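You operate a simulated robot arm through the tools that you are given. There is no shell and no other tool.

You run a simulated robot arm. Do the job below in one go: nothing can be reset, and whatever is moved stays where it is left.

Task
Top up the washer, switch it on and run one Mid cycle.
Fine: water to the Max line or a little over before the start; wait till the display says Done; drain, lid and basket stay shut.
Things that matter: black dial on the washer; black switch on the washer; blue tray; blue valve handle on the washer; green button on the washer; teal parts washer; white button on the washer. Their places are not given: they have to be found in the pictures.

It is judged by the outcome, as a careful person would: the job done as asked, and still so three seconds after it is handed in. It fails if anything else is knocked over, pushed out of place, dropped, spilled or broken. Lids that push on must go on centred and level and be pressed home; caps that screw on are set level and turned clockwise until they are tight.

Robot
A 7-joint arm with a two-finger parallel gripper, fixed in place. Base frame: the origin is at the foot of the arm, x ahead of it, y to its left, z up. Lengths are in m, angles in rad, forces in N, time in s.
With the tool pointing down near the work surface it reaches from about 0.44 to 0.92 m from the base axis. Its first joint turns from -2.496 to 2.496 rad. Payload 3 kg.
The TCP is the grasp point between the finger pads, 0.03 m short of the fingertips. In the tool frame z runs along the fingers and y along their closing line. Largest opening 0.094 m; finger width 0.028, thickness 0.01; the body of the gripper, 0.05 by 0.096 m, starts 0.055 m behind the TCP.
Orientation is that of the tool frame in the base frame, as a unit quaternion [x, y, z, w]. With the fingers straight down and closing along the base's y, the tool's x points along the base's -x, its y along +y and its z along -z.

Tools
- The arm moves only by the tool play_rows. Its argument "motion" is a list of rows, each a list of 7 numbers: the turn, a rotation vector about the tool's x, y, z in degrees, then the shift along the tool's x, y, z in cm, then the gripper command, from -1 (shut) to 1 (fully open), values between in proportion. In form: [[rx, ry, rz, dx, dy, dz, hand], ...]. A call has 1 to 20 rows; each row shifts and turns the commanded pose from where the row before left it, along the tool's axes as they then stand. Each row takes 0.2 s and may step no farther than 0.05 m and 0.15 rad from the row before; otherwise, or with a gripper value out of range, the whole call is refused. A pose out of reach is approached as far as the arm can. The call stops where the force on the tool passes 50 N (or 10 N more than at its start, if that is more) or the arm is blocked; 0.2 s more then pass. The fingers move at their own pace (about 0.072 m/s each) and stop on an object; they squeeze with about 38 N. The grip force told is the motor's: it shows also when the fingers shut on nothing. Time passes only in rows, and 0.2 s behind the last, so rows that do not move let the fingers close. It gives the time, the measured TCP pose, the force on the tool (base axes), the opening and the grip force at its end, in the units of the frame above (readings bear some noise), with the torque about the TCP (base axes, N m) and any sound that the robot's microphone picked up.
- Cameras (640 x 400 px; columns grow to the right, rows downward): "scene" is fixed at [0.0515, -0.6501, 1.4876]; the picture's right is [0.84, -0.54, 0.00], its down [-0.22, -0.34, -0.92] and it looks along [0.49, 0.77, -0.40] (base axes); focal length 325 px, centre (320, 200). "wrist" rides on the gripper at [0.076, 0.014, -0.103] in the tool frame; the picture's right is [-0.18, 0.98, 0.00], its down [-0.75, -0.14, -0.64] and it looks along [-0.63, -0.12, 0.77] (tool axes); focal length 243 px, centre (320, 200).
- camera(camera): a new picture of that camera. No time passes.
- probe_pixels(camera, pixels): for up to 12 pixels [column, row] of the newest picture of that camera ("zoom" is the newest enlarged one), the place [x, y, z] in the base frame of the surface seen there, good to about 0.003 m. No time passes.
- inspect(camera, box): a new picture of the part [left, top, right, bottom] of that camera's present view, enlarged. No time passes.
- sign_off(): hands the job in; it is judged then, once.

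Open the gripper and draw the arm clear of the work before you hand the job in, unless the task says otherwise.

The tools are called after "Call:" as name(argument=value, ...) on one line, values as JSON. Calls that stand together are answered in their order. play_rows: Moves the arm, as the interface text tells. Its arguments: {"type":"object","properties":{"motion":{"type":"array"}},"required":["motion"]} The other tools are called the same way: camera (camera) takes a picture; probe_pixels (camera, pixels) gives the place of the surface under pixels of a picture; inspect (camera, box) takes an enlarged picture of a part of a camera's view; sign_off () hands the job in.

At the start:

```text
time_s: 0.0
position: [0.5499, -0.0108, 1.2737]
orientation: [0.0, 1.0, 0.0, 0.0]
wrist_force: [-0.5, 0.3, 0.1]
wrist_torque: [-0.02, -0.01, -0.01]
width: 0.0941
grasp_force: 0.0
```

scene: 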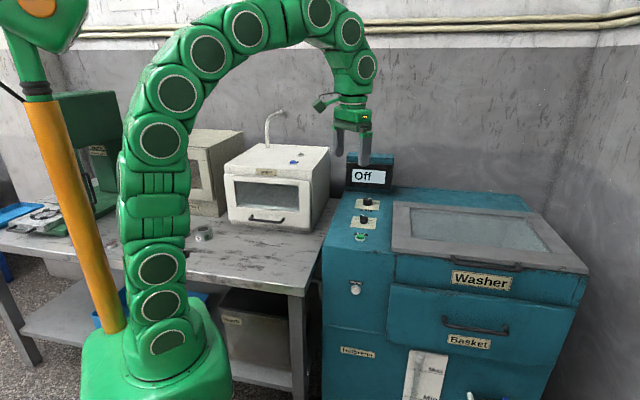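
wrist: 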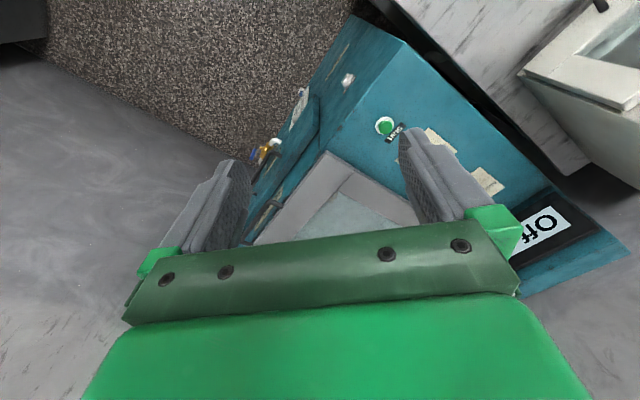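

The scene shows the teal washer at right, with the display "Off" at about (369,176), knobs around (367,203) and (363,220), and a green button at (361,237). I'll enlarge these parts.

Call:
inspect(camera="scene", box=[320, 150, 420, 260])

Call:
inspect(camera="scene", box=[320, 260, 600, 400])

Call:
inspect(camera="wrist", box=[220, 50, 460, 230])

```text
3.64 times, centred on (370, 205) of scene
```

zoom: 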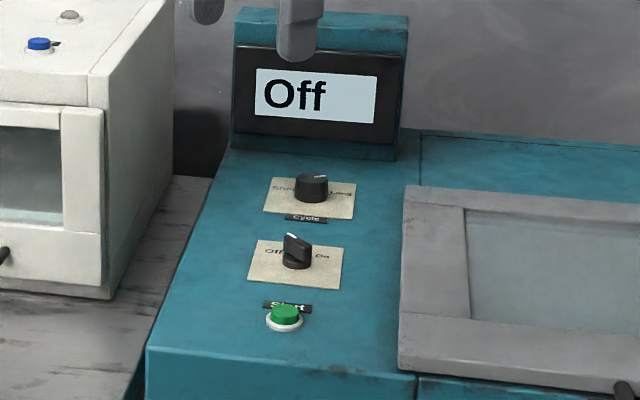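

```text
2.29 times, centred on (460, 330) of scene
```

zoom: 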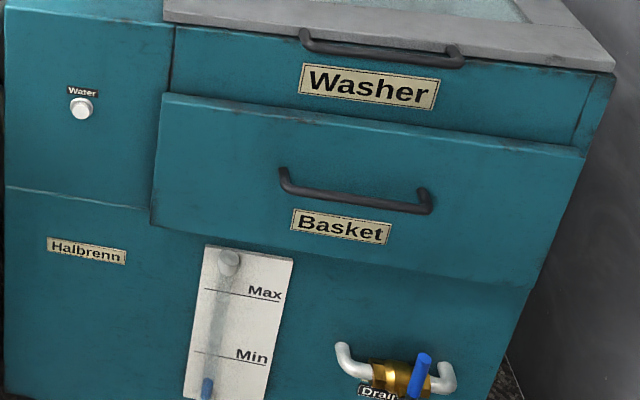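

```text
2.22 times, centred on (340, 140) of wrist
```

zoom: 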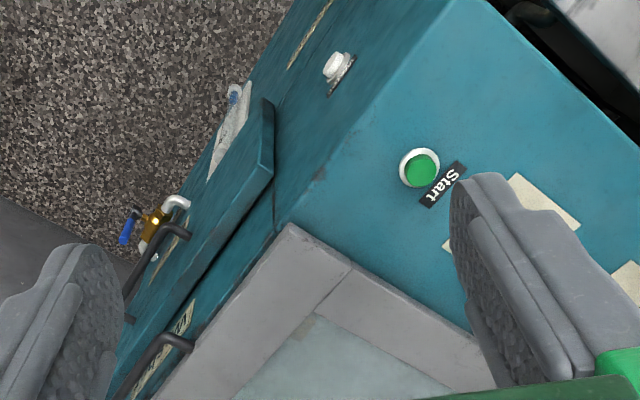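

The level gauge shows blue below Min, and the white "Water" button sits on the front face. I'll zoom on the controls and probe their places.

Call:
inspect(camera="scene", box=[336, 186, 400, 250])

```text
6.25 times, centred on (368, 218) of scene
```

zoom: 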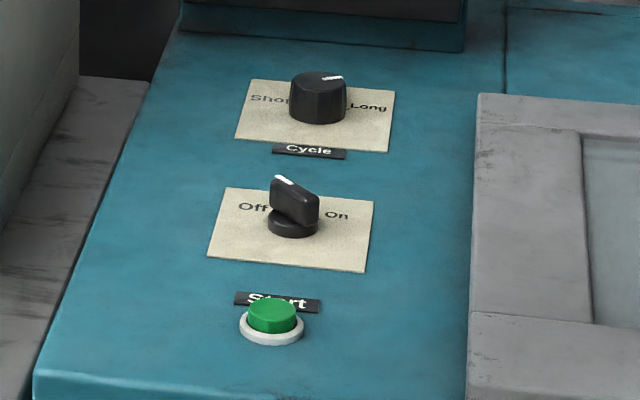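

The zoom shows the dial at (318,97), the switch at (294,208), the start button at (272,316). I'll probe these surfaces.

Call:
probe_pixels(camera="zoom", pixels=[[318, 78], [334, 77], [318, 105], [284, 180], [312, 195], [293, 222], [272, 304], [272, 325], [246, 342], [250, 100], [376, 106], [250, 207]])

Call:
probe_pixels(camera="scene", pixels=[[355, 287], [345, 286], [369, 176], [392, 245], [330, 240], [380, 250], [324, 300], [387, 300], [495, 250], [470, 330], [410, 250], [590, 268]])

```text
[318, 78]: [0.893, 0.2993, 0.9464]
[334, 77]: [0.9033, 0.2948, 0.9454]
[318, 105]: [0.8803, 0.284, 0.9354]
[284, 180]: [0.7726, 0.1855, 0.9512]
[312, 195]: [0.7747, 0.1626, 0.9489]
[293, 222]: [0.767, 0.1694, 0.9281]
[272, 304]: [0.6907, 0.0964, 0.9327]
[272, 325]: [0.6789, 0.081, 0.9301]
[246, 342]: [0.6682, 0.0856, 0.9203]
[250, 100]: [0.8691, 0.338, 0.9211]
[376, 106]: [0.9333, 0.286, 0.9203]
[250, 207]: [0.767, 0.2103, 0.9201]
```

```text
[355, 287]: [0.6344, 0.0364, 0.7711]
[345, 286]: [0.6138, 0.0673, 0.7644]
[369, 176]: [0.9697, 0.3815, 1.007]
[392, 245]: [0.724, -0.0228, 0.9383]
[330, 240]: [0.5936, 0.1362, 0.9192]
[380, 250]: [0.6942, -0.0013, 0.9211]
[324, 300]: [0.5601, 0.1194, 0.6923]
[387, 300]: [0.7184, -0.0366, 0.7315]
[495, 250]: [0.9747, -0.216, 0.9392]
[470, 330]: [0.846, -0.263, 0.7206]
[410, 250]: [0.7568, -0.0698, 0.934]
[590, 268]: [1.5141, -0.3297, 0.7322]
```

The washer is turned relative to the base. I'll probe the washer's edges and panel for its exact heading.

Call:
inspect(camera="scene", box=[320, 180, 600, 355])

Call:
probe_pixels(camera="scene", pixels=[[328, 262], [380, 270], [328, 315], [380, 325], [340, 200], [327, 248], [400, 262], [560, 270], [395, 295], [560, 320], [350, 185], [520, 200]])

```text
2.29 times, centred on (460, 268) of scene
```

zoom: 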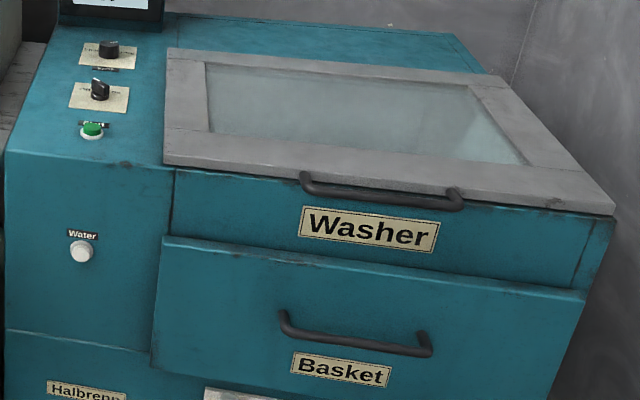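

```text
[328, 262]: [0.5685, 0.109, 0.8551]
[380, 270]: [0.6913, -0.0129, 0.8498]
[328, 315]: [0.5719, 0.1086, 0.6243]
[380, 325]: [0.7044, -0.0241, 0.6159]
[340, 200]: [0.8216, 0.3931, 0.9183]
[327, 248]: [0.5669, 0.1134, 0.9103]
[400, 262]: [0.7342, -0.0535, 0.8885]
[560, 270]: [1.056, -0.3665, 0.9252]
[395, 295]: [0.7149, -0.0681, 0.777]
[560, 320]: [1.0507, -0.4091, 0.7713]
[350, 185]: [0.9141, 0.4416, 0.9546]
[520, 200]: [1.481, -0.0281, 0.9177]
```

The washer's heading is about 45° (right = [0.707,-0.707], back = [0.707,0.707]), with the controls in line. I'll turn the gripper 45° about the vertical so the wrist camera looks squarely at the panel.

Call:
play_rows(motion=[[0, 0, -7.5, 0, 0, 0, 1], [0, 0, -7.5, 0, 0, 0, 1], [0, 0, -7.5, 0, 0, 0, 1], [0, 0, -7.5, 0, 0, 0, 1], [0, 0, -7.5, 0, 0, 0, 1], [0, 0, -7.5, 0, 0, 0, 1], [0, 0, 0, 0, 0, 0, 1]])

Call:
camera(camera="wrist")

```text
time_s: 1.6
position: [0.5504, -0.0119, 1.2737]
orientation: [-0.383, 0.924, 0.001, 0.001]
wrist_force: [0.3, -0.3, 0.1]
wrist_torque: [-0.07, -0.01, -0.01]
width: 0.0943
grasp_force: 0.2
```

```text
taken
```

wrist: 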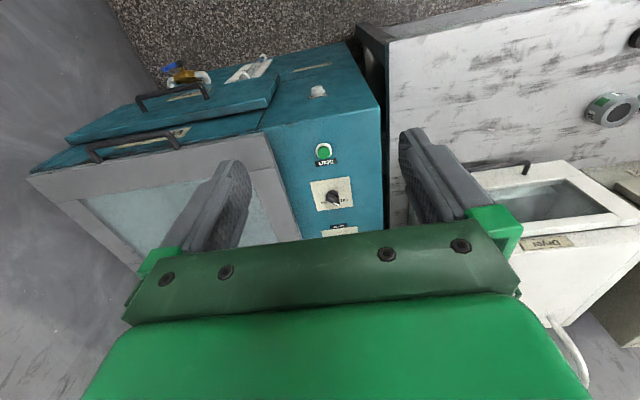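

The wrist view is upside-down to the washer: water button at (317,91), Start at (323,151), switch at (333,196). I'll enlarge it, including the drain valve and gauge near (190,75) and (250,68).

Call:
inspect(camera="wrist", box=[260, 60, 400, 240])

Call:
inspect(camera="wrist", box=[140, 40, 300, 140])

Call:
inspect(camera="scene", box=[380, 340, 540, 400])

```text
2.22 times, centred on (330, 150) of wrist
```

zoom: 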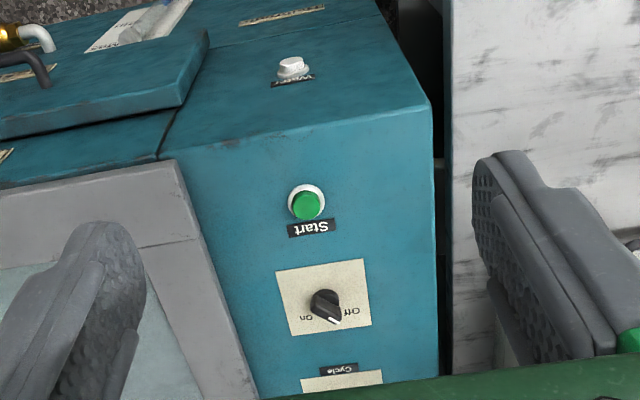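

```text
4.00 times, centred on (220, 90) of wrist
```

zoom: 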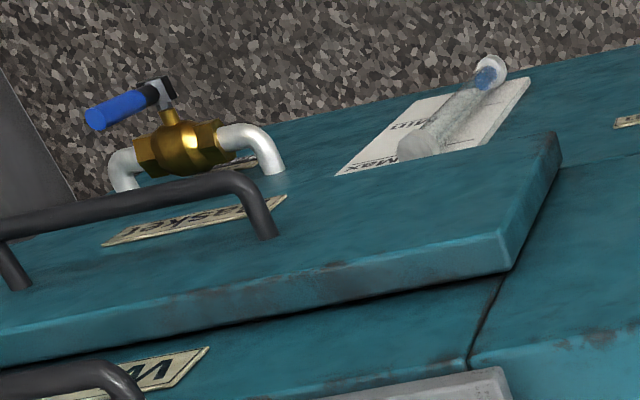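

```text
4.00 times, centred on (460, 370) of scene
```

zoom: 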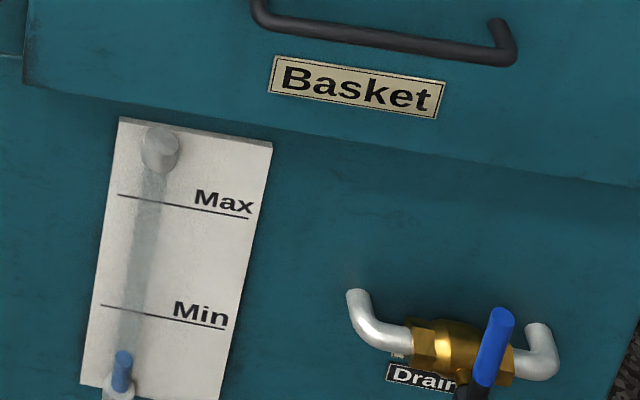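

I'll check how the drain handle stands relative to its pipe, and the heights of the gauge marks, by probing this zoom.

Call:
probe_pixels(camera="zoom", pixels=[[500, 318], [492, 345], [484, 370], [474, 393], [420, 345], [380, 325], [540, 345], [505, 368], [150, 200], [135, 308], [122, 360], [160, 150]])

```text
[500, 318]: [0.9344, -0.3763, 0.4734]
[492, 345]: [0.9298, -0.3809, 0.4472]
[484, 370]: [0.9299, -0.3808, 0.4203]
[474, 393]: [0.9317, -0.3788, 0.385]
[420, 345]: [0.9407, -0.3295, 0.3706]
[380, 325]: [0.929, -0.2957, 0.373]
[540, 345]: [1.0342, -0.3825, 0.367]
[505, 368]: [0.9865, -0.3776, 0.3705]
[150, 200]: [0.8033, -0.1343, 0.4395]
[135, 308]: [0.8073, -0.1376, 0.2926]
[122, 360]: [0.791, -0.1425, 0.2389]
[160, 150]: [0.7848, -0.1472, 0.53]
```

The drain handle stands vertical across a horizontal pipe, so it is shut and I'll leave it alone. Now I'll probe the water button in detail in an enlarged wrist view.

Call:
inspect(camera="wrist", box=[295, 75, 343, 107])

Call:
inspect(camera="scene", box=[335, 270, 379, 304])

```text
12.50 times, centred on (319, 91) of wrist
```

zoom: 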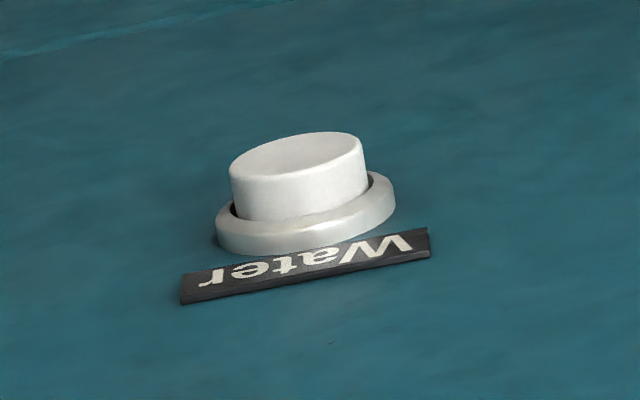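

```text
11.76 times, centred on (357, 287) of scene
```

zoom: 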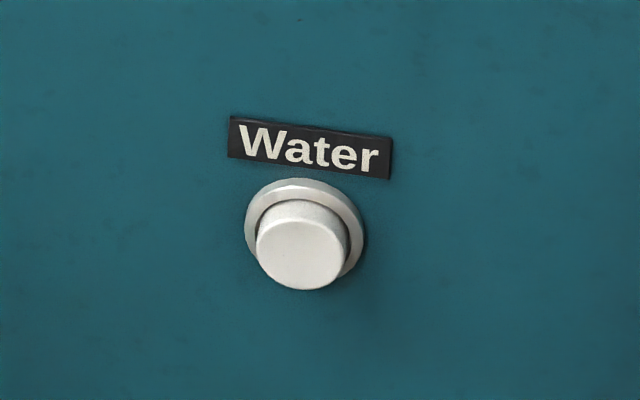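

The button cap is centred at (300,252) in the scene zoom; I'll probe the face, edges and the panel around.

Call:
probe_pixels(camera="zoom", pixels=[[300, 252], [270, 250], [335, 255], [300, 230], [300, 278], [150, 250], [450, 300], [300, 340], [300, 187]])

```text
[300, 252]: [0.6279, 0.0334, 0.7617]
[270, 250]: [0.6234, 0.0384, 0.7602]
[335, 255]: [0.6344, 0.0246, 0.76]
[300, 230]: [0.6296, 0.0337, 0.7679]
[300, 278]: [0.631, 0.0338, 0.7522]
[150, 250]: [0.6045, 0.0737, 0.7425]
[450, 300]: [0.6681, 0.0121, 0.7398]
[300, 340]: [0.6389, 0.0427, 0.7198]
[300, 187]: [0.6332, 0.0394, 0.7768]
```

The cap's face is at about (0.628,0.033,0.761), protruding about 12 mm from the panel. I'll shut the fingers and tilt the tool to horizontal pointing at the washer's front, staying high up.

Call:
play_rows(motion=[[0, -7.5, 0, 0, 0, 0, -1], [0, -7.5, 0, 0, 0, 0, -1], [0, -7.5, 0, 0, 0, 0, -1], [0, -7.5, 0, 0, 0, 0, -1], [0, -7.5, 0, 0, 0, 0, -1], [0, -7.5, 0, 0, 0, 0, -1], [0, -7.5, 0, 0, 0, 0, -1], [0, -7.5, 0, 0, 0, 0, -1], [0, -7.5, 0, 0, 0, 0, -1], [0, -7.5, 0, 0, 0, 0, -1], [0, -7.5, 0, 0, 0, 0, -1], [0, -7.5, 0, 0, 0, 0, -1], [0, 0, 0, 0, 0, 0, -1]])

Call:
camera(camera="scene")

```text
time_s: 4.4
position: [0.5504, -0.0103, 1.2728]
orientation: [-0.269, 0.653, 0.271, 0.654]
wrist_force: [-0.9, 0.3, 0.0]
wrist_torque: [0.03, 0.02, 0.01]
width: 0.0
grasp_force: 33.0
```

```text
taken
```

scene: 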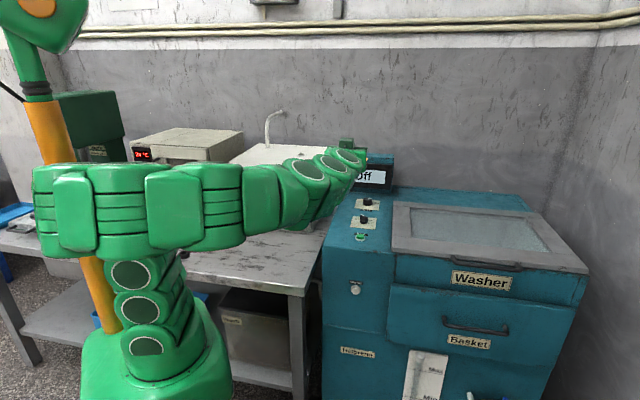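

The tool is horizontal and the arm's elbow swung sideways without trouble. I'll shift 2.3 cm to the washer's right and descend 20 cm, then look again.

Call:
play_rows(motion=[[0, 0, 0, 4, -1.15, 0, -1], [0, 0, 0, 4, -1.15, 0, -1], [0, 0, 0, 4, 0, 0, -1], [0, 0, 0, 4, 0, 0, -1], [0, 0, 0, 4, 0, 0, -1], [0, 0, 0, 0, 0, 0, -1]])

Call:
camera(camera="scene")

```text
time_s: 5.8
position: [0.5722, -0.0296, 1.0739]
orientation: [-0.271, 0.653, 0.271, 0.654]
wrist_force: [-0.5, -0.2, 0.1]
wrist_torque: [0.0, -0.01, 0.01]
width: 0.0002
grasp_force: 33.1
out of reach, approached as far as the arm can: row 5
```

```text
taken
```

scene: 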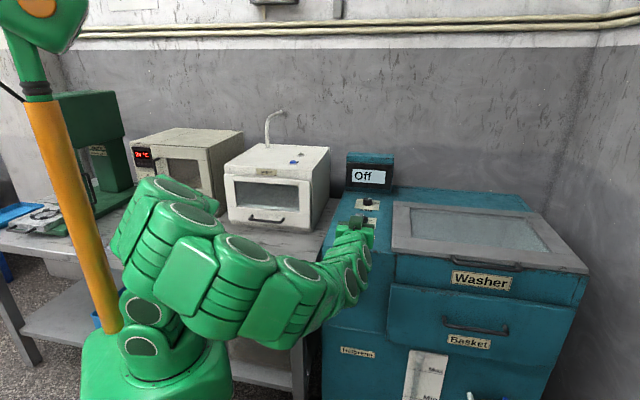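

Further descent with a fully horizontal tool is at the edge of reach (row 5 was flagged). I'll tilt back to 45° below horizontal, which gives the wrist more room, and check.

Call:
play_rows(motion=[[0, 7.5, 0, 0, 0, 0, -1], [0, 7.5, 0, 0, 0, 0, -1], [0, 7.5, 0, 0, 0, 0, -1], [0, 7.5, 0, 0, 0, 0, -1], [0, 7.5, 0, 0, 0, 0, -1], [0, 7.5, 0, 0, 0, 0, -1], [0, 0, 0, 0, 0, 0, -1]])

Call:
camera(camera="scene")

```text
time_s: 7.4
position: [0.5723, -0.031, 1.0742]
orientation: [-0.353, 0.854, 0.147, 0.354]
wrist_force: [-0.3, -0.5, -0.3]
wrist_torque: [0.0, 0.01, 0.0]
width: 0.0001
grasp_force: 33.2
```

```text
taken
```

scene: 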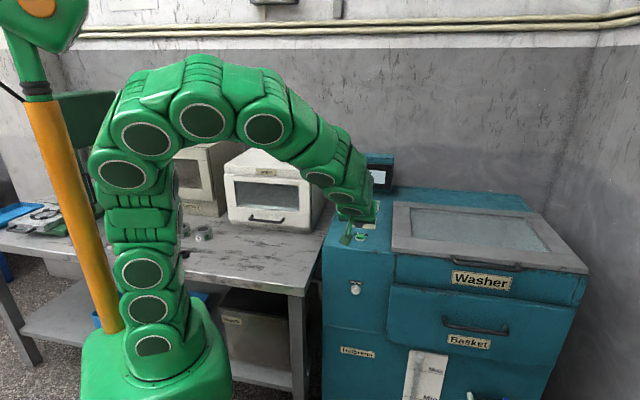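

The arm is comfortable at 45°. I'll descend about 30 cm in front of the panel to the water button's height, tip about 5 cm off the button.

Call:
play_rows(motion=[[0, 0, 0, 2.83, 0.5, 2.83, -1], [0, 0, 0, 2.83, 0, 2.83, -1], [0, 0, 0, 2.83, 0, 2.83, -1], [0, 0, 0, 2.83, 0, 2.83, -1], [0, 0, 0, 2.83, 0, 2.83, -1], [0, 0, 0, 2.83, 0, 2.83, -1], [0, 0, 0, 2.83, 0, 2.83, -1], [0, 0, 0, 1.56, 0, 1.56, -1], [0, 0, 0, 0, 0, 0, -1]])

Call:
camera(camera="scene")

Call:
camera(camera="wrist")

```text
time_s: 9.4
position: [0.5687, -0.0256, 0.7695]
orientation: [-0.354, 0.853, 0.146, 0.354]
wrist_force: [-0.2, 0.1, 0.7]
wrist_torque: [-0.01, -0.02, -0.01]
width: 0.0
grasp_force: 32.9
```

```text
taken
```

scene: 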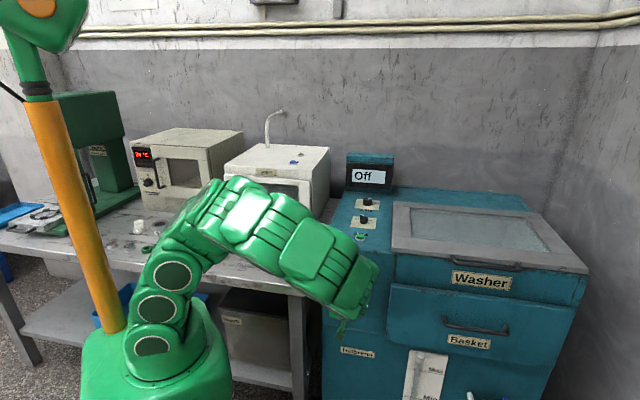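

```text
taken
```

wrist: 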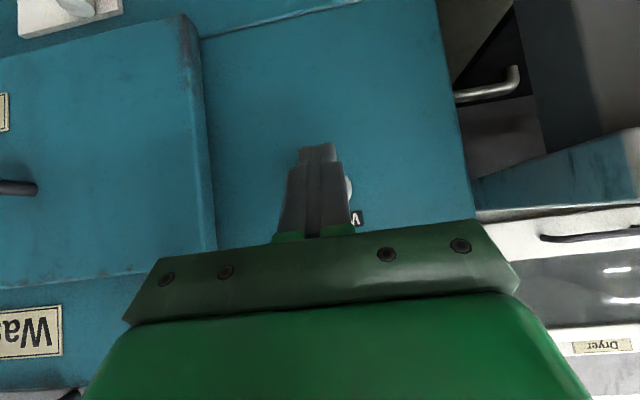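

The fingertip sits in front of the button (partly seen at (348,188)). I'll probe the fingertip and what I see of the button to check the real offset.

Call:
inspect(camera="wrist", box=[270, 130, 390, 240])

Call:
probe_pixels(camera="wrist", pixels=[[306, 149], [330, 149], [318, 157], [318, 170], [349, 190], [345, 180], [360, 150], [300, 120], [356, 217]])

```text
3.64 times, centred on (330, 185) of wrist
```

zoom: 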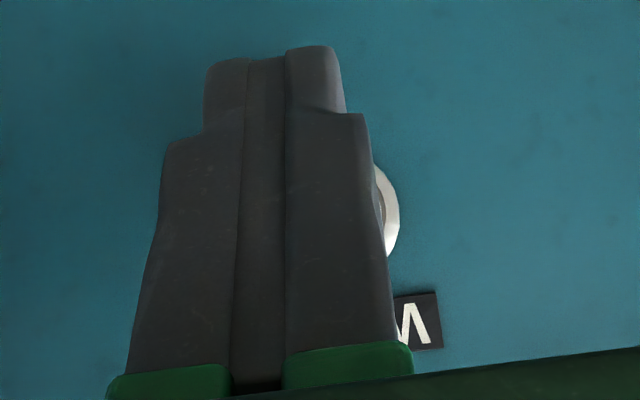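

```text
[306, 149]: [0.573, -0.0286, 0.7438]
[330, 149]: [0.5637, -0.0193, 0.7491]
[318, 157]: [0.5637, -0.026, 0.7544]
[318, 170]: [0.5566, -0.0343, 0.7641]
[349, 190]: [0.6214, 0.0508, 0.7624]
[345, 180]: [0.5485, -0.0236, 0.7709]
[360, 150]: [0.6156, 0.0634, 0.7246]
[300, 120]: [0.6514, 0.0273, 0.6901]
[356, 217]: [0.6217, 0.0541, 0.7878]
```

The tip corner is about 5 cm short of the button and aligned with it. I'll advance 4.6 cm along the panel normal and look at the force.

Call:
play_rows(motion=[[0, 0, 0, -1.56, 0, 1.56, -1], [0, 0, 0, -1.56, 0, 1.56, -1], [0, 0, 0, -0.14, 0, 0.14, -1], [0, 0, 0, 0, 0, 0, -1]])

Call:
inspect(camera="wrist", box=[250, 110, 410, 230])

Call:
inspect(camera="scene", box=[320, 250, 400, 370])

```text
time_s: 10.4
position: [0.6012, 0.0046, 0.7713]
orientation: [-0.354, 0.853, 0.147, 0.355]
wrist_force: [-0.5, -0.2, -0.1]
wrist_torque: [0.0, 0.01, -0.04]
width: 0.0
grasp_force: 32.9
```

```text
3.33 times, centred on (330, 170) of wrist
```

zoom: 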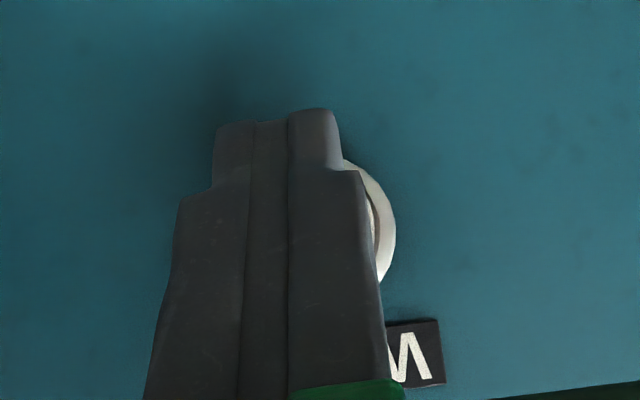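

```text
3.33 times, centred on (360, 310) of scene
```

zoom: 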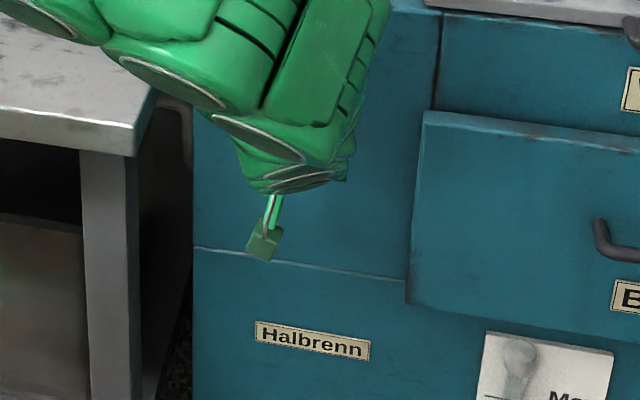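

No contact yet (force near zero); contact is expected about 8 mm ahead. I'll advance 0.8 cm in 2 mm steps.

Call:
play_rows(motion=[[0, 0, 0, -0.14, 0, 0.14, -1], [0, 0, 0, -0.14, 0, 0.14, -1], [0, 0, 0, -0.14, 0, 0.14, -1], [0, 0, 0, -0.14, 0, 0.14, -1]])

Call:
inspect(camera="scene", box=[380, 340, 540, 400])

```text
time_s: 11.4
position: [0.6088, 0.0116, 0.7722]
orientation: [-0.354, 0.853, 0.147, 0.354]
wrist_force: [-1.4, -2.2, -0.8]
wrist_torque: [-0.05, 0.03, -0.01]
width: 0.0002
grasp_force: 33.6
heard: click
```

```text
4.00 times, centred on (460, 370) of scene
```

zoom: 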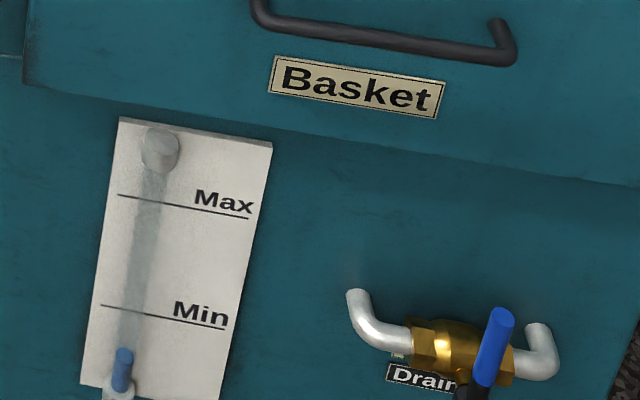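

A click was heard and a light contact force shows; the blue column seems a touch higher (top at y≈348). I'll hold for 1 s and look again.

Call:
play_rows(motion=[[0, 0, 0, 0, 0, 0, -1], [0, 0, 0, 0, 0, 0, -1], [0, 0, 0, 0, 0, 0, -1], [0, 0, 0, 0, 0, 0, -1], [0, 0, 0, 0, 0, 0, -1]])

Call:
inspect(camera="scene", box=[380, 340, 540, 400])

```text
time_s: 12.6
position: [0.6086, 0.0114, 0.7723]
orientation: [-0.353, 0.853, 0.147, 0.354]
wrist_force: [-1.7, -1.3, 0.0]
wrist_torque: [-0.01, 0.02, 0.02]
width: 0.0
grasp_force: 32.8
```

```text
4.00 times, centred on (460, 370) of scene
```

zoom: 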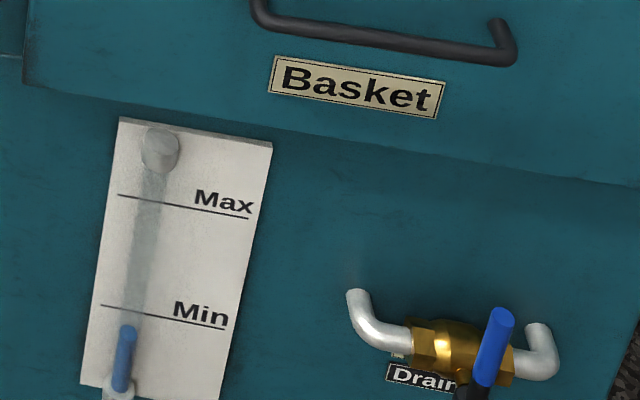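

The gauge rises while the button is held (top now y≈326, about 18 px/s). The Max line at the tube is at y≈198, so I'll hold another 4 s and check again.

Call:
play_rows(motion=[[0, 0, 0, 0, 0, 0, -1], [0, 0, 0, 0, 0, 0, -1], [0, 0, 0, 0, 0, 0, -1], [0, 0, 0, 0, 0, 0, -1], [0, 0, 0, 0, 0, 0, -1], [0, 0, 0, 0, 0, 0, -1], [0, 0, 0, 0, 0, 0, -1], [0, 0, 0, 0, 0, 0, -1], [0, 0, 0, 0, 0, 0, -1], [0, 0, 0, 0, 0, 0, -1], [0, 0, 0, 0, 0, 0, -1], [0, 0, 0, 0, 0, 0, -1], [0, 0, 0, 0, 0, 0, -1], [0, 0, 0, 0, 0, 0, -1], [0, 0, 0, 0, 0, 0, -1], [0, 0, 0, 0, 0, 0, -1], [0, 0, 0, 0, 0, 0, -1], [0, 0, 0, 0, 0, 0, -1], [0, 0, 0, 0, 0, 0, -1]])

Call:
inspect(camera="scene", box=[380, 340, 540, 400])

```text
time_s: 16.6
position: [0.6091, 0.0107, 0.7725]
orientation: [-0.354, 0.853, 0.147, 0.354]
wrist_force: [-1.6, -1.5, -1.0]
wrist_torque: [0.0, 0.03, 0.01]
width: 0.0002
grasp_force: 32.3
```

```text
4.00 times, centred on (460, 370) of scene
```

zoom: 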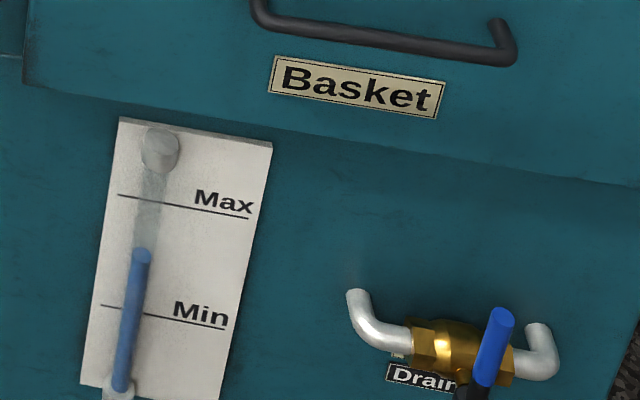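

The level is now at y≈250. I'll probe the water top against the Max line on the plate to get true heights.

Call:
probe_pixels(camera="zoom", pixels=[[142, 250], [142, 258], [125, 196], [235, 215], [200, 208], [105, 306], [210, 325], [140, 290], [160, 190], [150, 210]])

Call:
inspect(camera="scene", box=[395, 365, 451, 400])

```text
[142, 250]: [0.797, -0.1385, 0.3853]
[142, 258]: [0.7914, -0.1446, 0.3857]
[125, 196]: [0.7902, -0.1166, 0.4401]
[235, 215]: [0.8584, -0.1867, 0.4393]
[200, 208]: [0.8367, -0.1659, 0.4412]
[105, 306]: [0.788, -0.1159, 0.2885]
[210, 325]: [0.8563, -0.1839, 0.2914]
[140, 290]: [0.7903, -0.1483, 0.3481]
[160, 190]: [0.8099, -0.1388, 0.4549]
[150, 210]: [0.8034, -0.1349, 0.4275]
```

```text
11.43 times, centred on (423, 382) of scene
```

zoom: 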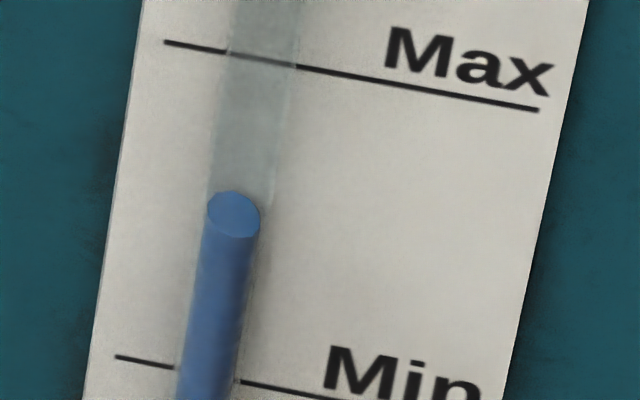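

The water top is at z≈0.3855, Max at z≈0.440; rate is about 2.4 cm/s. I'll hold 1.6 s more and measure again.

Call:
play_rows(motion=[[0, 0, 0, 0, 0, 0, -1], [0, 0, 0, 0, 0, 0, -1], [0, 0, 0, 0, 0, 0, -1], [0, 0, 0, 0, 0, 0, -1], [0, 0, 0, 0, 0, 0, -1], [0, 0, 0, 0, 0, 0, -1], [0, 0, 0, 0, 0, 0, -1]])

Call:
inspect(camera="scene", box=[395, 365, 451, 400])

```text
time_s: 18.2
position: [0.6072, 0.0109, 0.7726]
orientation: [-0.354, 0.853, 0.147, 0.354]
wrist_force: [-1.0, -1.9, -0.3]
wrist_torque: [-0.04, -0.01, 0.01]
width: 0.0
grasp_force: 33.1
```

```text
11.43 times, centred on (423, 382) of scene
```

zoom: 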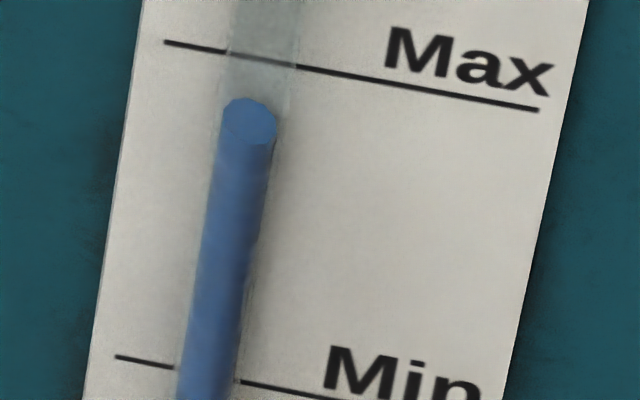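

The water top is now just below the Max line in view, at about (250,120). I'll probe its height.

Call:
probe_pixels(camera="zoom", pixels=[[250, 118], [245, 110], [258, 128], [240, 130], [250, 150], [200, 48], [350, 76], [450, 95]])

```text
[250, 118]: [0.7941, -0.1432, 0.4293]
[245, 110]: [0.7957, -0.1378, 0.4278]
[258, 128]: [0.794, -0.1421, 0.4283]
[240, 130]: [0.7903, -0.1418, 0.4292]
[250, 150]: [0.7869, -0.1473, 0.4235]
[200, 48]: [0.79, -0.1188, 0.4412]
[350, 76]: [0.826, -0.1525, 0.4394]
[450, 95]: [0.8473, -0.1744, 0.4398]
```

Water top at z≈0.4287 against Max 0.440, rising 2.7 cm/s. I'll hold 0.4 s more, then back off gently so that it ends about 5 mm over the line.

Call:
play_rows(motion=[[0, 0, 0, 0, 0, 0, -1], [0, 0, 0, 0, 0, 0, -1], [0, 0, 0, 0.2, 0, -0.2, -1], [0, 0, 0, 1.0, 0, -1.0, -1], [0, 0, 0, 2.0, 0, -2.0, -1]])

Call:
inspect(camera="scene", box=[395, 365, 451, 400])

```text
time_s: 19.4
position: [0.5756, -0.0218, 0.7725]
orientation: [-0.353, 0.853, 0.146, 0.354]
wrist_force: [-0.3, 0.1, -0.5]
wrist_torque: [0.0, 0.02, 0.02]
width: 0.0001
grasp_force: 33.1
```

```text
11.43 times, centred on (423, 382) of scene
```

zoom: 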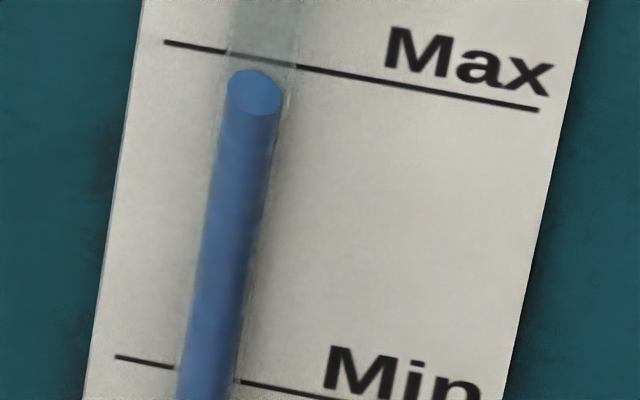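

The button is released; the water's top disc is now centred near (254,93). I'll probe its height against the line.

Call:
probe_pixels(camera="zoom", pixels=[[254, 92], [245, 85], [262, 85], [248, 98], [262, 100], [254, 105], [180, 44], [200, 48], [350, 76], [400, 85], [450, 95], [500, 103]])

```text
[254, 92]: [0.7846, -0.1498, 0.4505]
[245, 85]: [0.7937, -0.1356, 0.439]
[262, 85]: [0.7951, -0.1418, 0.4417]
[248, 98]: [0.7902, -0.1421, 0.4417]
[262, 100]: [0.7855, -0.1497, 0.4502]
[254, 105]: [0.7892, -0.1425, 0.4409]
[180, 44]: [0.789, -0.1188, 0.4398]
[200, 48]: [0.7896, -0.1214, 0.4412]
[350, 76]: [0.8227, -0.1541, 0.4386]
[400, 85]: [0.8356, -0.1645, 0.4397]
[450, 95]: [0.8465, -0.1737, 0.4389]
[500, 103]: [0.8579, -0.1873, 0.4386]
```

By geometry the level sits practically on the Max line (within about 1–2 mm), so I'd like it slightly over. I'll give the water button one short tap of about 0.15 s.

Call:
play_rows(motion=[[0, 0, 0, -1.4, 0, 1.4, -1], [0, 0, 0, -1.4, 0, 1.4, -1], [0, 0, 0, 0, 0, 0, -1], [0, 0, 0, -0.55, 0, 0.55, -1], [0, 0, 0, 1.0, 0, -1.0, -1], [0, 0, 0, 2.0, 0, -2.0, -1]])

Call:
inspect(camera="scene", box=[395, 365, 451, 400])

```text
time_s: 20.8
position: [0.5787, -0.0197, 0.7725]
orientation: [-0.352, 0.854, 0.146, 0.355]
wrist_force: [0.0, -0.4, 0.4]
wrist_torque: [0.01, -0.04, 0.04]
width: 0.0
grasp_force: 33.0
heard: click
```

```text
11.43 times, centred on (423, 382) of scene
```

zoom: 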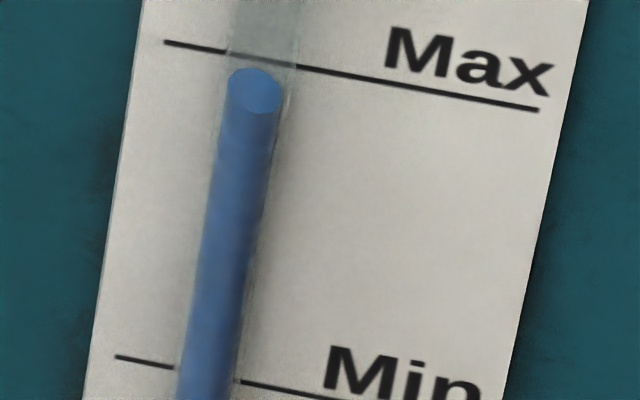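

A click was heard but the level rose only ~1 mm (disc top edge 70→67). I'll tap once more, slightly longer.

Call:
play_rows(motion=[[0, 0, 0, -1.5, 0, 1.5, -1], [0, 0, 0, -1.5, 0, 1.5, -1], [0, 0, 0, 0, 0, 0, -1], [0, 0, 0, -0.45, 0, 0.45, -1], [0, 0, 0, 0.1, 0, -0.1, -1], [0, 0, 0, 1.0, 0, -1.0, -1], [0, 0, 0, 2.0, 0, -2.0, -1]])

Call:
inspect(camera="scene", box=[395, 365, 451, 400])

```text
time_s: 22.4
position: [0.5822, -0.0152, 0.7731]
orientation: [-0.353, 0.853, 0.147, 0.355]
wrist_force: [-0.2, 0.5, 0.3]
wrist_torque: [0.0, -0.02, -0.04]
width: 0.0
grasp_force: 33.2
heard: click
```

```text
11.43 times, centred on (423, 382) of scene
```

zoom: 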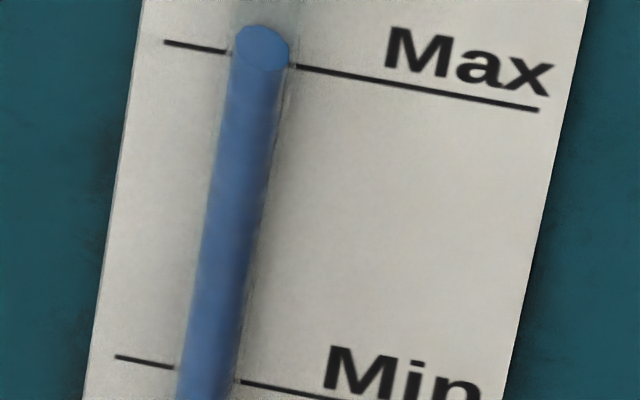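

The level rose more than planned (I started that tap from a closer position than I reckoned). I'll probe its actual height now and confirm that it is no longer rising.

Call:
probe_pixels(camera="zoom", pixels=[[262, 46], [252, 40], [272, 40], [255, 55], [270, 56], [262, 35], [200, 48], [350, 76], [450, 95], [500, 103]])

Call:
play_rows(motion=[[0, 0, 0, 0, 0, 0, -1]])

Call:
inspect(camera="scene", box=[395, 350, 451, 385])

```text
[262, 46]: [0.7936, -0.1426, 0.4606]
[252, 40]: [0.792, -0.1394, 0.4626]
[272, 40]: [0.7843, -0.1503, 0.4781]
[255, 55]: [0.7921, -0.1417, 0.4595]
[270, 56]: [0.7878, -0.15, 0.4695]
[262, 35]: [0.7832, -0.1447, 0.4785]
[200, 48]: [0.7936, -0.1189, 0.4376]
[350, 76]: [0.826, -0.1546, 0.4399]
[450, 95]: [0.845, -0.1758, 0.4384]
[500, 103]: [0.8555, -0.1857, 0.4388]
```

```text
time_s: 22.8
position: [0.5812, -0.0153, 0.7719]
orientation: [-0.353, 0.853, 0.147, 0.354]
wrist_force: [0.6, -0.7, -0.4]
wrist_torque: [-0.01, 0.01, -0.03]
width: 0.0001
grasp_force: 33.6
```

```text
11.43 times, centred on (423, 368) of scene
```

zoom: 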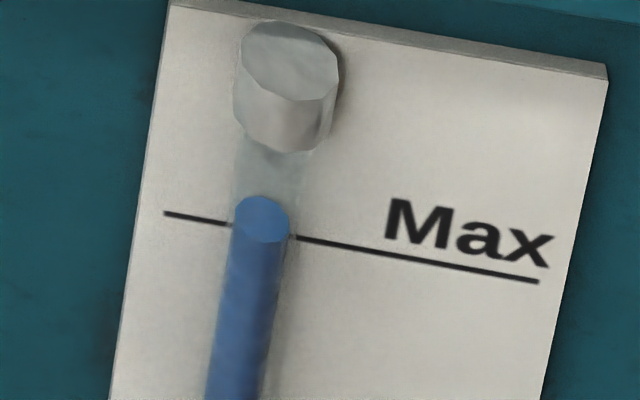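

The level is steady at z≈0.461, roughly 2 cm above the Max line (0.439) and still well inside the gauge tube, and it can't be lowered with the drain kept shut, so I go on. Next I raise the arm, turn the tool straight down and view the panel.

Call:
play_rows(motion=[[0, 0, 0, -2.5, 0, -3.1, -1], [0, 0, 0, -2.83, 0, -2.83, -1], [0, 0, 0, -2.83, 0, -2.83, -1], [0, 0, 0, -2.83, 0, -2.83, -1], [0, 0, 0, -2.83, 0, -2.83, -1], [0, 0, 0, -2.83, 0, -2.83, -1], [0, 0, 0, -2.83, 0, -2.83, -1], [0, 0, 0, -2.83, 0, -2.83, -1], [0, 0, 0, -2.83, 0, -2.83, -1], [0, 0, 0, -2.83, 0, -2.83, -1], [0, 0, 0, -2.83, 0, -2.83, 0], [0, 7.5, 0, 0, 0, 0, 1], [0, 7.5, 0, 0, 0, 0, 1], [0, 7.5, 0, 0, 0, 0, 1], [0, 7.5, 0, 0, 0, 0, 1], [0, 7.5, 0, 0, 0, 0, 1], [0, 7.5, 0, 0, 0, 0, 1], [0, 0, 0, 0, 0, 0, 1]])

Call:
camera(camera="wrist")

Call:
camera(camera="scene")

```text
time_s: 26.6
position: [0.5789, -0.0185, 1.2112]
orientation: [-0.383, 0.924, 0.0, 0.001]
wrist_force: [-0.4, 0.2, -0.2]
wrist_torque: [0.02, 0.01, 0.0]
width: 0.0938
grasp_force: 0.0
```

```text
taken
```

wrist: 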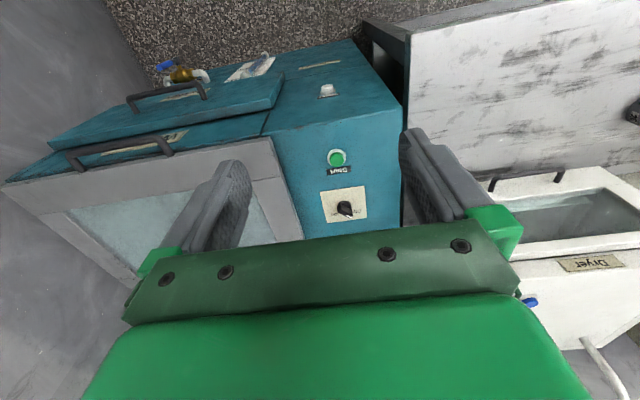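

```text
taken
```

scene: 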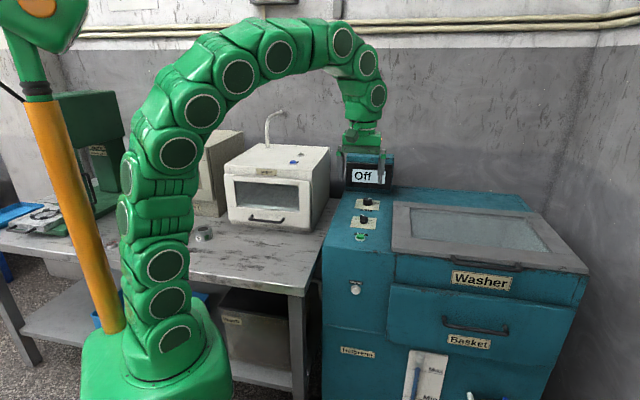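

I'll move 25 cm toward the washer's back at this height so the wrist camera looks down on the switch and dial.

Call:
play_rows(motion=[[0, 0, 0, -4.2, 0, 0, 1], [0, 0, 0, -4.2, 0, 0, 1], [0, 0, 0, -4.2, 0, 0, 1], [0, 0, 0, -4.2, 0, 0, 1], [0, 0, 0, -4.2, 0, 0, 1], [0, 0, 0, -4.2, 0, 0, 1], [0, 0, 0, 0, 0, 0, 1]])

Call:
camera(camera="wrist")

```text
time_s: 28.2
position: [0.748, 0.1514, 1.2074]
orientation: [-0.383, 0.924, 0.0, 0.001]
wrist_force: [1.1, -0.2, 0.2]
wrist_torque: [0.03, -0.01, -0.03]
width: 0.0938
grasp_force: 0.1
out of reach, approached as far as the arm can: row 6
```

```text
taken
```

wrist: 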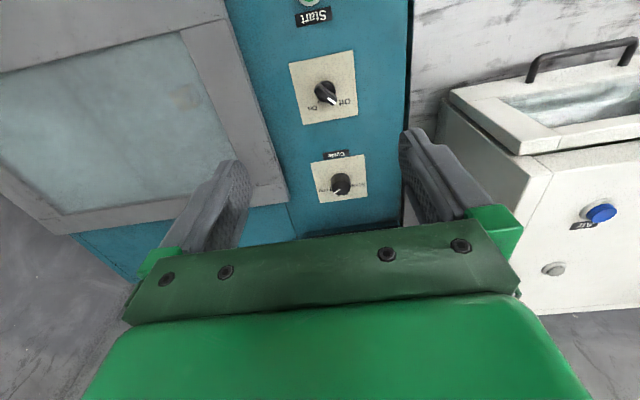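

Now the switch is at (326,93) and the dial at (341,184) (upside-down view). I'll enlarge both.

Call:
inspect(camera="wrist", box=[280, 45, 370, 130])

Call:
inspect(camera="wrist", box=[300, 145, 380, 210])

```text
4.71 times, centred on (325, 88) of wrist
```

zoom: 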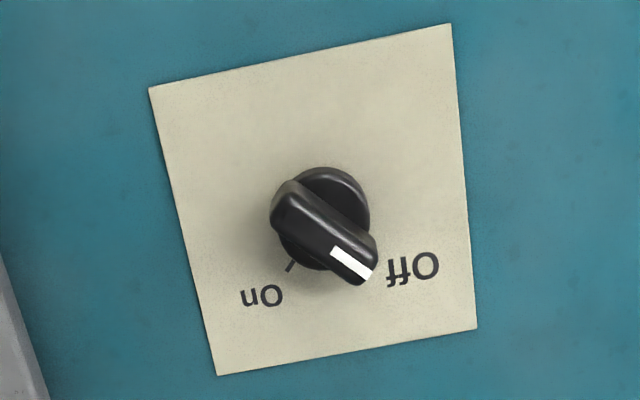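

```text
6.15 times, centred on (340, 178) of wrist
```

zoom: 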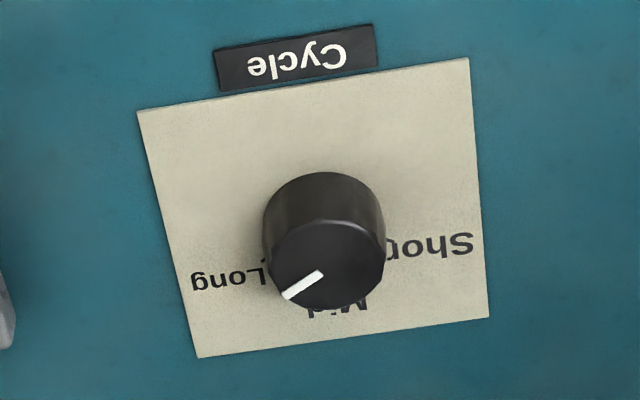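

Upright reading: the switch points to Off (45° left of up), On lies 45° right of up; the dial points to Long (≈60° right), Mid is straight up. I'll probe the switch geometry from this overhead view.

Call:
inspect(camera="wrist", box=[305, 70, 353, 110])

```text
10.00 times, centred on (329, 90) of wrist
```

zoom: 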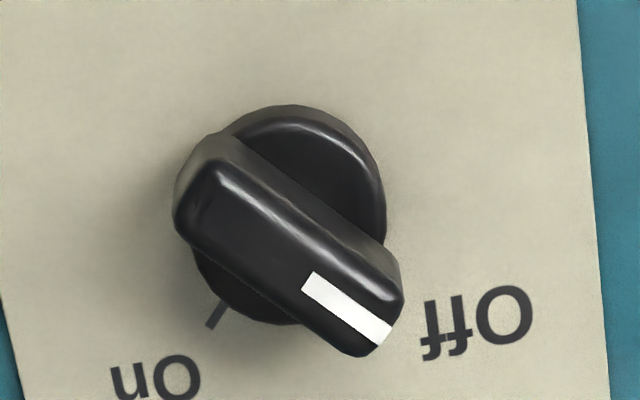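

Call:
probe_pixels(camera="zoom", pixels=[[200, 200], [290, 250], [375, 330], [260, 200], [310, 290], [320, 160], [270, 130], [240, 290], [215, 315], [500, 315], [155, 375], [350, 200]])

```text
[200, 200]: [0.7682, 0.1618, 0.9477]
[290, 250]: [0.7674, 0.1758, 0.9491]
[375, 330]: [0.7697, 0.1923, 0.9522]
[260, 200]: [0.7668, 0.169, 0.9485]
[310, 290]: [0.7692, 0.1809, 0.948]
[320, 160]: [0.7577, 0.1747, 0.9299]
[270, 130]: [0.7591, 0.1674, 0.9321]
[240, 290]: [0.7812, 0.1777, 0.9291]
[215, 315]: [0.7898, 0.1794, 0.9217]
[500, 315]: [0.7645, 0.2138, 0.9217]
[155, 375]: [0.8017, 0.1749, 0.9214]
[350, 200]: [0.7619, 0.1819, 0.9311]
```

The blade lies along base y at x≈0.769, centre (0.769,0.1755), top z≈0.949; On is toward base +x, so it needs 90° clockwise. I'll turn the gripper 45° so it closes along x and descend to z≈1.06 before fine alignment.

Call:
play_rows(motion=[[0, 0, -7.5, 0, 0, 2.5, 1], [0, 0, -7.5, 0, 0, 2.5, 1], [0, 0, -7.5, 0, 0, 2.5, 1], [0, 0, -7.5, 0, 0, 2.5, 1], [0, 0, -7.5, 0, 0, 2.5, 1], [0, 0, -7.5, 0, 0, 2.5, 1], [0, 0, 0, 0, 0, 0, 1]])

Call:
camera(camera="wrist")

```text
time_s: 29.8
position: [0.7492, 0.1516, 1.0574]
orientation: [0.708, -0.706, 0.001, -0.001]
wrist_force: [-0.4, -0.3, 0.9]
wrist_torque: [0.0, -0.02, 0.02]
width: 0.094
grasp_force: 0.0
```

```text
taken
```

wrist: 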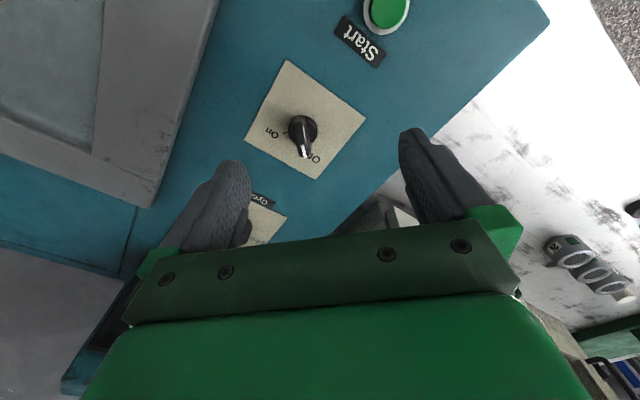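

The switch is now at (303,135), closer to the camera. I'll enlarge and probe once more for a finer centre.

Call:
inspect(camera="wrist", box=[272, 105, 336, 169])

```text
6.25 times, centred on (304, 137) of wrist
```

zoom: 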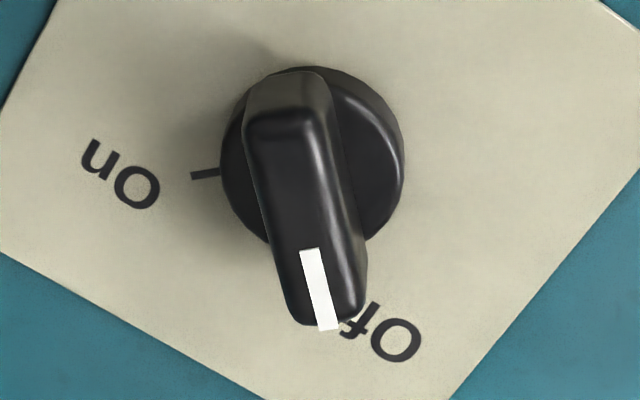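

I'll probe the blade top (from (280,120) to (325,320)), its disc, and the plate corners here.

Call:
probe_pixels(camera="zoom", pixels=[[280, 118], [300, 215], [328, 318], [262, 150], [320, 150], [345, 260], [290, 260], [375, 130], [390, 170], [375, 215], [235, 160], [200, 176]])

```text
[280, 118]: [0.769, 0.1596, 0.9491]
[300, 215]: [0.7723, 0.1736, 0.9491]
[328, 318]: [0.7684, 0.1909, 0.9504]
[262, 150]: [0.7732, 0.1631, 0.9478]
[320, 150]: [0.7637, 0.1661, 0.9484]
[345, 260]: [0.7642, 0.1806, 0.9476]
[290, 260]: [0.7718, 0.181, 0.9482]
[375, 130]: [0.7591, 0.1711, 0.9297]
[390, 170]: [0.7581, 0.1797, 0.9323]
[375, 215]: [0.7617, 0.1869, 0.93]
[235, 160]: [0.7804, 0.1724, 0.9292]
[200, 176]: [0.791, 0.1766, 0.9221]
```

Blade centre is (0.7685,0.175), about 1 cm thick, with disc top at z≈0.930. I'll move over it and lower to z≈1.0, then check the view.

Call:
play_rows(motion=[[0, 0, 0, -2.34, -1.93, 0, 1], [0, 0, 0, 0, 0, 2.9, 1], [0, 0, 0, 0, 0, 2.9, 1], [0, 0, 0, 0, 0, 0, 1]])

Call:
camera(camera="wrist")

```text
time_s: 30.8
position: [0.7663, 0.176, 1.0007]
orientation: [0.707, -0.707, 0.001, -0.001]
wrist_force: [-1.2, 0.2, 0.9]
wrist_torque: [-0.03, 0.01, -0.02]
width: 0.0941
grasp_force: 0.0
```

```text
taken
```

wrist: 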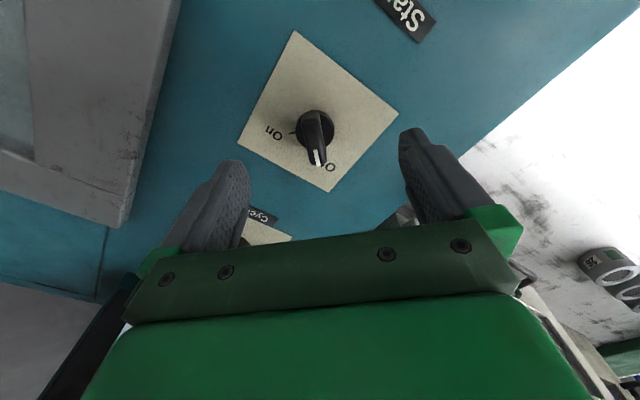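

The blade's centre at (316,138) is within 3 mm of the point below the TCP. I'll lower 3.7 cm with a small correction so that the fingers straddle the blade just above its disc.

Call:
play_rows(motion=[[0, 0, 0, 0.1, -0.15, 1.5, 1], [0, 0, 0, 0, 0, 1.5, 1], [0, 0, 0, 0, 0, 0.7, 1], [0, 0, 0, 0, 0, 0, 1]])

Call:
camera(camera="wrist")

```text
time_s: 31.8
position: [0.7686, 0.1749, 0.9636]
orientation: [0.707, -0.707, 0.0, -0.002]
wrist_force: [-0.6, 0.2, 0.3]
wrist_torque: [0.03, -0.02, 0.0]
width: 0.0938
grasp_force: 0.0
```

```text
taken
```

wrist: 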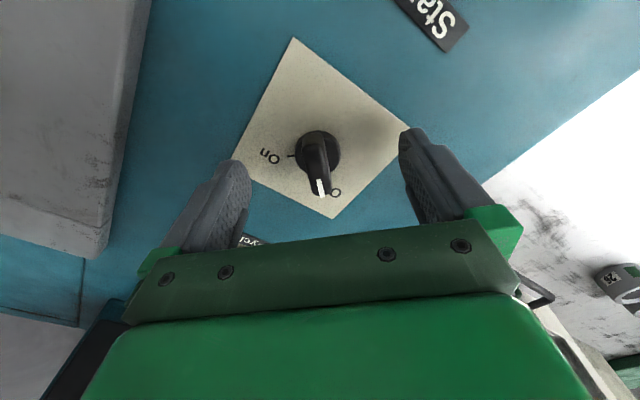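

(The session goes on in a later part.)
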